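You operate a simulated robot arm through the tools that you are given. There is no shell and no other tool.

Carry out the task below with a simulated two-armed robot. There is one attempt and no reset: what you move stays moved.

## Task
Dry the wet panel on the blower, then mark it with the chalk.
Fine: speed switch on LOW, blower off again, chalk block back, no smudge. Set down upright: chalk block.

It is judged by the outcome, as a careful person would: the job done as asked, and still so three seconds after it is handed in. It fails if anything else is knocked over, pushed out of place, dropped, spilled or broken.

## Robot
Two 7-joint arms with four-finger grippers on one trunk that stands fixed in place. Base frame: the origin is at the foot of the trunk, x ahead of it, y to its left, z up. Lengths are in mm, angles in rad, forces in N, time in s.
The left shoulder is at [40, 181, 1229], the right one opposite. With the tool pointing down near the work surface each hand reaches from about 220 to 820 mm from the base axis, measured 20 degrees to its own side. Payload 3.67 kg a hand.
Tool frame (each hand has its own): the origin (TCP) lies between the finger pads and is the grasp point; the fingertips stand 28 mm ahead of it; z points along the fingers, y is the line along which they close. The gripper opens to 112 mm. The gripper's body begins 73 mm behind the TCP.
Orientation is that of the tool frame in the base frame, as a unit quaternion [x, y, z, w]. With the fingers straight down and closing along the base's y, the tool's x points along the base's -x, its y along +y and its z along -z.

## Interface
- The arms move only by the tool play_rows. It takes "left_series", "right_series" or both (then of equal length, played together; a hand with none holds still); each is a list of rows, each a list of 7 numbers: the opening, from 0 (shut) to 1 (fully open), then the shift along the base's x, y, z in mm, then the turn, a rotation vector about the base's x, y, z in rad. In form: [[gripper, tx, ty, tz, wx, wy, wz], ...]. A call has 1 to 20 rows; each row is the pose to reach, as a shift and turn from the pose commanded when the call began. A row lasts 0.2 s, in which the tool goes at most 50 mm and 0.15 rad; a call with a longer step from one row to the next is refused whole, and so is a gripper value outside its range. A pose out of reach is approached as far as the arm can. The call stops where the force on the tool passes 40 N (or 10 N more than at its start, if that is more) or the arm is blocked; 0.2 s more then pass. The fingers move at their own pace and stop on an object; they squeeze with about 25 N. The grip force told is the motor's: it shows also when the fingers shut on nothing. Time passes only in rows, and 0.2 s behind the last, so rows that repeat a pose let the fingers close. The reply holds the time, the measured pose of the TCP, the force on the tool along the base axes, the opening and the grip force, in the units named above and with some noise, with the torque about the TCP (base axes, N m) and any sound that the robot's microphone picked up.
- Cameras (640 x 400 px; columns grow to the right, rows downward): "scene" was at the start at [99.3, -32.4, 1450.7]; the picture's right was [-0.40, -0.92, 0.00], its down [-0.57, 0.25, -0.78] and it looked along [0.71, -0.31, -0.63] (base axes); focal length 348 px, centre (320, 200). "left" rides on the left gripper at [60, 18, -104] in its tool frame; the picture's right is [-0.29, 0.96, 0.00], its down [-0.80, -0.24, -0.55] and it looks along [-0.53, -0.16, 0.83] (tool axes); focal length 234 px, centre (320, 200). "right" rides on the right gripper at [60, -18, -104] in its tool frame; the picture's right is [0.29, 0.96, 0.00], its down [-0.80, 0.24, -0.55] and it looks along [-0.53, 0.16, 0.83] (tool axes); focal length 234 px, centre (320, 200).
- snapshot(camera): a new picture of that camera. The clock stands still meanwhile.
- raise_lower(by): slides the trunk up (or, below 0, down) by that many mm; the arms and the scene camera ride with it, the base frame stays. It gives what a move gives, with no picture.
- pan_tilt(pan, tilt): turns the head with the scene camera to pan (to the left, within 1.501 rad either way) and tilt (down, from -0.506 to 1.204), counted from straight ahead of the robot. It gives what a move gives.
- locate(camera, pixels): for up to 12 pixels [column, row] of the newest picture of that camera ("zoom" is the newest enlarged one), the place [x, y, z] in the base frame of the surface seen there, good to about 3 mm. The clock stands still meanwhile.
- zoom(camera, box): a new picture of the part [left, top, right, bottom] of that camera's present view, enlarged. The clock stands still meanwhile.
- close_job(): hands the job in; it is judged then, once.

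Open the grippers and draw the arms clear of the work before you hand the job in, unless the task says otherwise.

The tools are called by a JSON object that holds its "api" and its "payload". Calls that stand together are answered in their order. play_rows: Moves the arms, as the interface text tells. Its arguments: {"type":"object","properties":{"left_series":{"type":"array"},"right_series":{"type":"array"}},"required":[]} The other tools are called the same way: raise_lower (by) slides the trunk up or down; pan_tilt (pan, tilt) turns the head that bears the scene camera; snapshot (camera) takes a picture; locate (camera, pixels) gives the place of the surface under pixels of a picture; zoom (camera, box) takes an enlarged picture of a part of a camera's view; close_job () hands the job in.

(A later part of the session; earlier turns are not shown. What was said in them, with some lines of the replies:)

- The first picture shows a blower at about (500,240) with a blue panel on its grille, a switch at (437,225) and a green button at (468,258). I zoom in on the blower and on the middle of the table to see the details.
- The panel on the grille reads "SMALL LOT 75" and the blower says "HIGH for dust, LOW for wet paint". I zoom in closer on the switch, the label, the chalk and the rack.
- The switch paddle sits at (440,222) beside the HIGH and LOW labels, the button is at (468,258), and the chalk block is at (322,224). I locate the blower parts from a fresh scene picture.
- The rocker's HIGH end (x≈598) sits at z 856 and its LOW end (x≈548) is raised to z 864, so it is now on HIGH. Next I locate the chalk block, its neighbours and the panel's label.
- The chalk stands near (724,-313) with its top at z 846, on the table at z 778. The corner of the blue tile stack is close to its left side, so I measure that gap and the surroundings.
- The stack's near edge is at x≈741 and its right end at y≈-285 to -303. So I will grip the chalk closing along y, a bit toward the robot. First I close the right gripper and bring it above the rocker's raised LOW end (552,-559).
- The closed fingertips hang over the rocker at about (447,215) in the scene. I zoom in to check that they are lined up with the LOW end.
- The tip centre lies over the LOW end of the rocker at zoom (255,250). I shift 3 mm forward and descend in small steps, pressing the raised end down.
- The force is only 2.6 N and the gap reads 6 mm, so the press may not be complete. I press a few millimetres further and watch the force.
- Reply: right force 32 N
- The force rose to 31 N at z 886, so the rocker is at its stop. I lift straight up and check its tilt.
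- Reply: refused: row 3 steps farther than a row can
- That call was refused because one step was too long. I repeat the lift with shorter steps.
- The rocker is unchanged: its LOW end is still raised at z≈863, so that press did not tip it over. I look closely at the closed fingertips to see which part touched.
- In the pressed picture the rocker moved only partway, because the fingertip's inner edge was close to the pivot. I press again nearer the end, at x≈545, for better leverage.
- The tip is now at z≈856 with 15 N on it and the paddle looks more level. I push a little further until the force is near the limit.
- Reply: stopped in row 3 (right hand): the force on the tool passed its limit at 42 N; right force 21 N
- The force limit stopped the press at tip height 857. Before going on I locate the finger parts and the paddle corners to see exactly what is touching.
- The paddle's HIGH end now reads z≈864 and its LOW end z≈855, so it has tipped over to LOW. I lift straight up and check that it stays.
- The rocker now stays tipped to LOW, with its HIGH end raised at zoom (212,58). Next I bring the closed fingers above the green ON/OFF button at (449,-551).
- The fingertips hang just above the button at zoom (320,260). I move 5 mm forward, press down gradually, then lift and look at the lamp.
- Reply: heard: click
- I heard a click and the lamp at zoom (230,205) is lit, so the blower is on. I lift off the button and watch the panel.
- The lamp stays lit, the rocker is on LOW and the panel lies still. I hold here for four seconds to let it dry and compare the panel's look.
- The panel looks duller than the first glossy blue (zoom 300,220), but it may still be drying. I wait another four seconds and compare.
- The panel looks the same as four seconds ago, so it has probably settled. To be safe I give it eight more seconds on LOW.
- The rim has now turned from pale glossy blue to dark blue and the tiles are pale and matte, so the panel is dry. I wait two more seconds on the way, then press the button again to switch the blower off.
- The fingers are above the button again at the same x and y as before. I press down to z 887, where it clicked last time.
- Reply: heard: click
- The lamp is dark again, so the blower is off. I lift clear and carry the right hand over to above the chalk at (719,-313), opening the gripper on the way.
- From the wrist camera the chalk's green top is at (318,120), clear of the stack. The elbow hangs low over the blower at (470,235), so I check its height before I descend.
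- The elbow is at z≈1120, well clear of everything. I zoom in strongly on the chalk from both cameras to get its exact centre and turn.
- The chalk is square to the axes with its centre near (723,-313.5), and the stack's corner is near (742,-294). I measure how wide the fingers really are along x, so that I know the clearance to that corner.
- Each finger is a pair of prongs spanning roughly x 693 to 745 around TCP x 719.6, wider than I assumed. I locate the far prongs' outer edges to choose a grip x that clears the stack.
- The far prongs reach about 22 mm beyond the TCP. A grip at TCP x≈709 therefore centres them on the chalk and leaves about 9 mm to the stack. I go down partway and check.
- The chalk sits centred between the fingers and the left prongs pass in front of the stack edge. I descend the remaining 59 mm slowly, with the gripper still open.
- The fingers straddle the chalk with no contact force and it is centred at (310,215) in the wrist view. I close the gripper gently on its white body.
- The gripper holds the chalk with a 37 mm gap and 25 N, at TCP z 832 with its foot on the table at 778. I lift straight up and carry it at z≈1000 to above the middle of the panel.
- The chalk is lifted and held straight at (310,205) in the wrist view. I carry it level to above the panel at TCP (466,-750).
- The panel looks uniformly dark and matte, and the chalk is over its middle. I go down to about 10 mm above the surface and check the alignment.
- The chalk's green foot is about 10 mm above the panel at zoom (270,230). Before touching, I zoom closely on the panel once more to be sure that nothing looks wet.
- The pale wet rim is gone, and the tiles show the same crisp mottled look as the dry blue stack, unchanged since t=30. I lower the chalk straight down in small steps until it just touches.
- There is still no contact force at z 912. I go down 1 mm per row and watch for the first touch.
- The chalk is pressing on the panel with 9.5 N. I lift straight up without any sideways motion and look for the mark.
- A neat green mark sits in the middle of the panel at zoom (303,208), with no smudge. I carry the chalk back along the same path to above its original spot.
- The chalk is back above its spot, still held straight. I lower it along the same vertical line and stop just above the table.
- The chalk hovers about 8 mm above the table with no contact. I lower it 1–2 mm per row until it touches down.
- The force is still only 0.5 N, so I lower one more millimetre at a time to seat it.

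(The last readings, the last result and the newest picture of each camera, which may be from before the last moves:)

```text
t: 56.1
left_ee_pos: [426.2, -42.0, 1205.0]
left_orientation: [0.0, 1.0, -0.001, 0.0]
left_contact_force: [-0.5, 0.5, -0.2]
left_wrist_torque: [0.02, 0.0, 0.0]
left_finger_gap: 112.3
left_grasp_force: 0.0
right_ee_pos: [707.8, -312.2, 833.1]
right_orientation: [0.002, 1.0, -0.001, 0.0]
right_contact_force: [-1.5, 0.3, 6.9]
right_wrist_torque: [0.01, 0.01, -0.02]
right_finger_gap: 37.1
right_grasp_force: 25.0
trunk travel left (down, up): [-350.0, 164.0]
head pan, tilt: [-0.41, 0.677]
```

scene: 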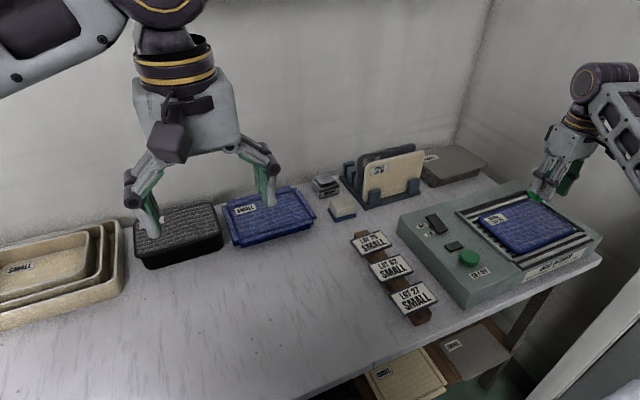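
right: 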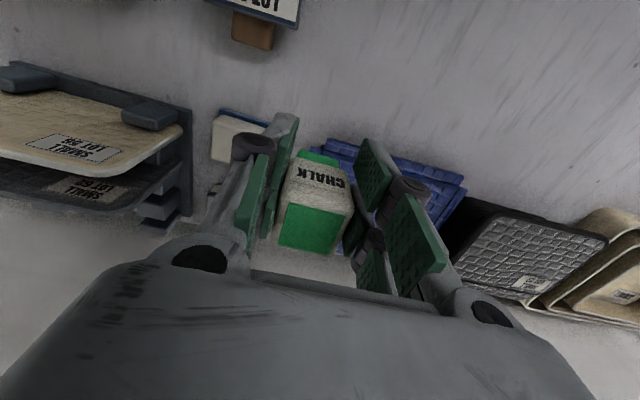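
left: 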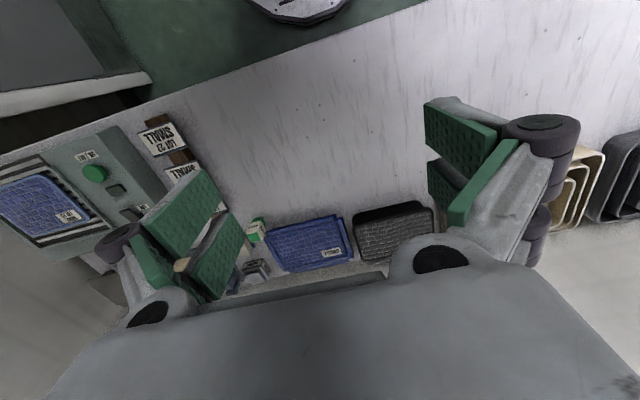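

It now rests on the table with 6.9 N. I ease off the press and open the gripper slowly to the width used before.

{"api": "play_rows", "payload": {"right_series": [[0.1, 0, 0, 0.8, 0, 0, 0], [0.33, 0, 0, 0.8, 0, 0, 0], [0.36, 0, 0, 0.8, 0, 0, 0], [0.4, 0, 0, 0.8, 0, 0, 0], [0.46, 0, 0, 0.8, 0, 0, 0], [0.52, 0, 0, 0.8, 0, 0, 0], [0.52, 0, 0, 0.8, 0, 0, 0]]}}

{"api": "zoom", "payload": {"camera": "scene", "box": [285, 170, 365, 250]}}

{"api": "snapshot", "payload": {"camera": "right"}}

```text
t: 57.8
left_ee_pos: [427.0, -44.1, 1204.2]
left_orientation: [-0.001, 1.0, 0.0, 0.0]
left_contact_force: [0.5, -0.5, -0.2]
left_wrist_torque: [-0.03, 0.01, -0.01]
left_finger_gap: 112.1
left_grasp_force: 0.0
right_ee_pos: [708.2, -311.7, 833.5]
right_orientation: [0.002, 1.0, -0.002, 0.0]
right_contact_force: [-0.1, 0.2, -0.4]
right_wrist_torque: [-0.02, 0.02, 0.01]
right_finger_gap: 58.4
right_grasp_force: 0.0
trunk travel left (down, up): [-350.0, 164.0]
head pan, tilt: [-0.41, 0.677]
```

```text
5.00 times, centred on (325, 210) of scene
```

zoom: 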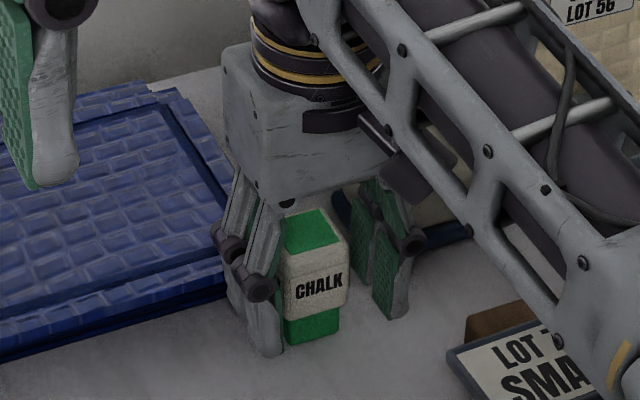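

```text
taken
```

right: 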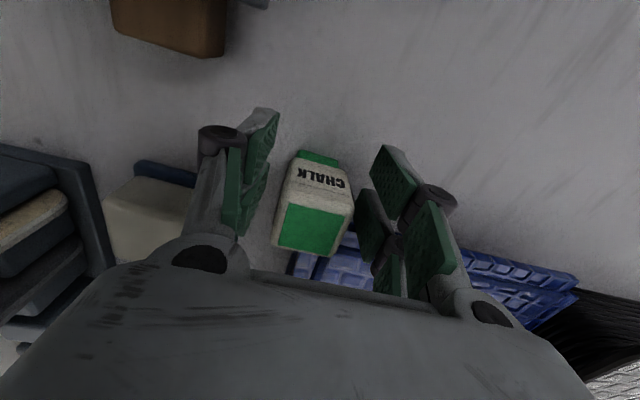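

The chalk stands upright at (312,210) in the wrist view, free of both fingers. I raise the hand straight up and bring it back toward its starting place.

{"api": "play_rows", "payload": {"right_series": [[0.52, 0, 0, 15, 0, 0, 0], [0.52, 0, 0, 45, 0, 0, 0], [0.52, 0, 0, 85, 0, 0, 0], [0.52, 0, 0, 130, 0, 0, 0], [0.6, 0, 0, 175, 0, 0, 0], [0.7, -35, -20, 190, 0, 0, 0], [0.8, -70, -40, 205, 0, 0, 0], [1, -105, -60, 220, 0, 0, 0], [1, -140, -80, 235, 0, 0, 0], [1, -175, -100, 250, 0, 0, 0], [1, -210, -120, 265, 0, 0, 0], [1, -245, -140, 280, 0, 0, 0], [1, -280, -165, 295, 0, 0, 0], [1, -310, -190, 310, 0, 0, 0], [1, -340, -220, 315, 0, 0, 0], [1, -340, -220, 315, 0, 0, 0]]}}

{"api": "snapshot", "payload": {"camera": "scene"}}

{"api": "zoom", "payload": {"camera": "scene", "box": [305, 165, 375, 245]}}

{"api": "zoom", "payload": {"camera": "scene", "box": [390, 170, 610, 310]}}

```text
t: 61.1
left_ee_pos: [427.2, -41.7, 1204.7]
left_orientation: [-0.001, 1.0, -0.001, 0.001]
left_contact_force: [1.0, 0.8, 0.3]
left_wrist_torque: [-0.01, 0.02, -0.02]
left_finger_gap: 111.8
left_grasp_force: 0.1
right_ee_pos: [365.0, -530.6, 1148.8]
right_orientation: [0.001, 1.0, -0.002, -0.001]
right_contact_force: [0.1, 0.3, 0.6]
right_wrist_torque: [0.0, -0.02, 0.0]
right_finger_gap: 111.8
right_grasp_force: 0.1
trunk travel left (down, up): [-350.0, 164.0]
head pan, tilt: [-0.41, 0.677]
```

```text
taken
```

scene: 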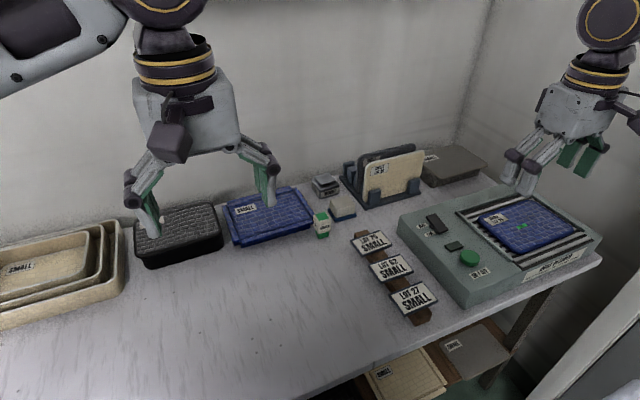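

```text
5.00 times, centred on (340, 205) of scene
```

zoom: 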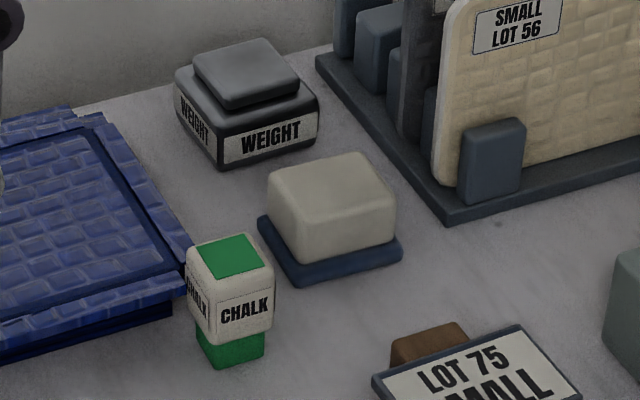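

```text
2.86 times, centred on (500, 240) of scene
```

zoom: 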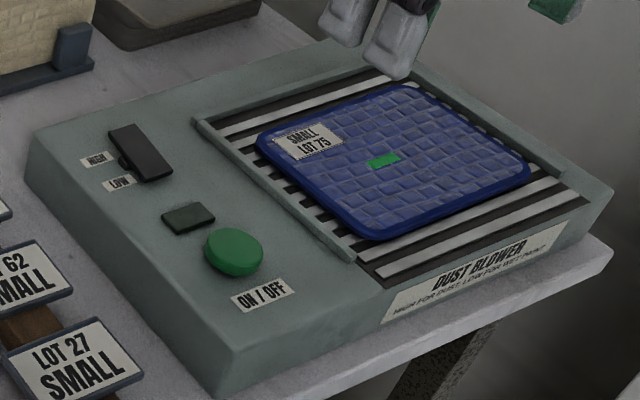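

The final pictures show the rocker on LOW, the lamp dark, the dry panel with one clean green mark, and the chalk upright in its original place at (321,224). Both grippers are open and clear of the work, so I hand the job in.

{"api": "close_job", "payload": {}}

```text
The job is handed in.
```

The panel is dried and marked, and the job is handed in; no verdict on it has come back yet.

- **Drying:** I tipped the speed switch from HIGH to LOW and ran the blower for about 22 s. The panel's pale wet rim had turned dark and matte before I switched it off. How dry it was I judged only by that change in colour.
- **Marking:** I pressed the chalk once, straight down, near the middle of the panel and clear of its label. It left one clean green mark with no smudge.
- **Final state:** The switch is on LOW and the blower's lamp is dark. The chalk block stands upright within about 3 mm of its original spot. Nothing else looks moved or knocked over, and both grippers are open and clear of the work.

The first press on the speed switch did not tip it over, so I pressed again nearer its end. That second press briefly hit the force limit at 42 N, and the switch then stayed on LOW.
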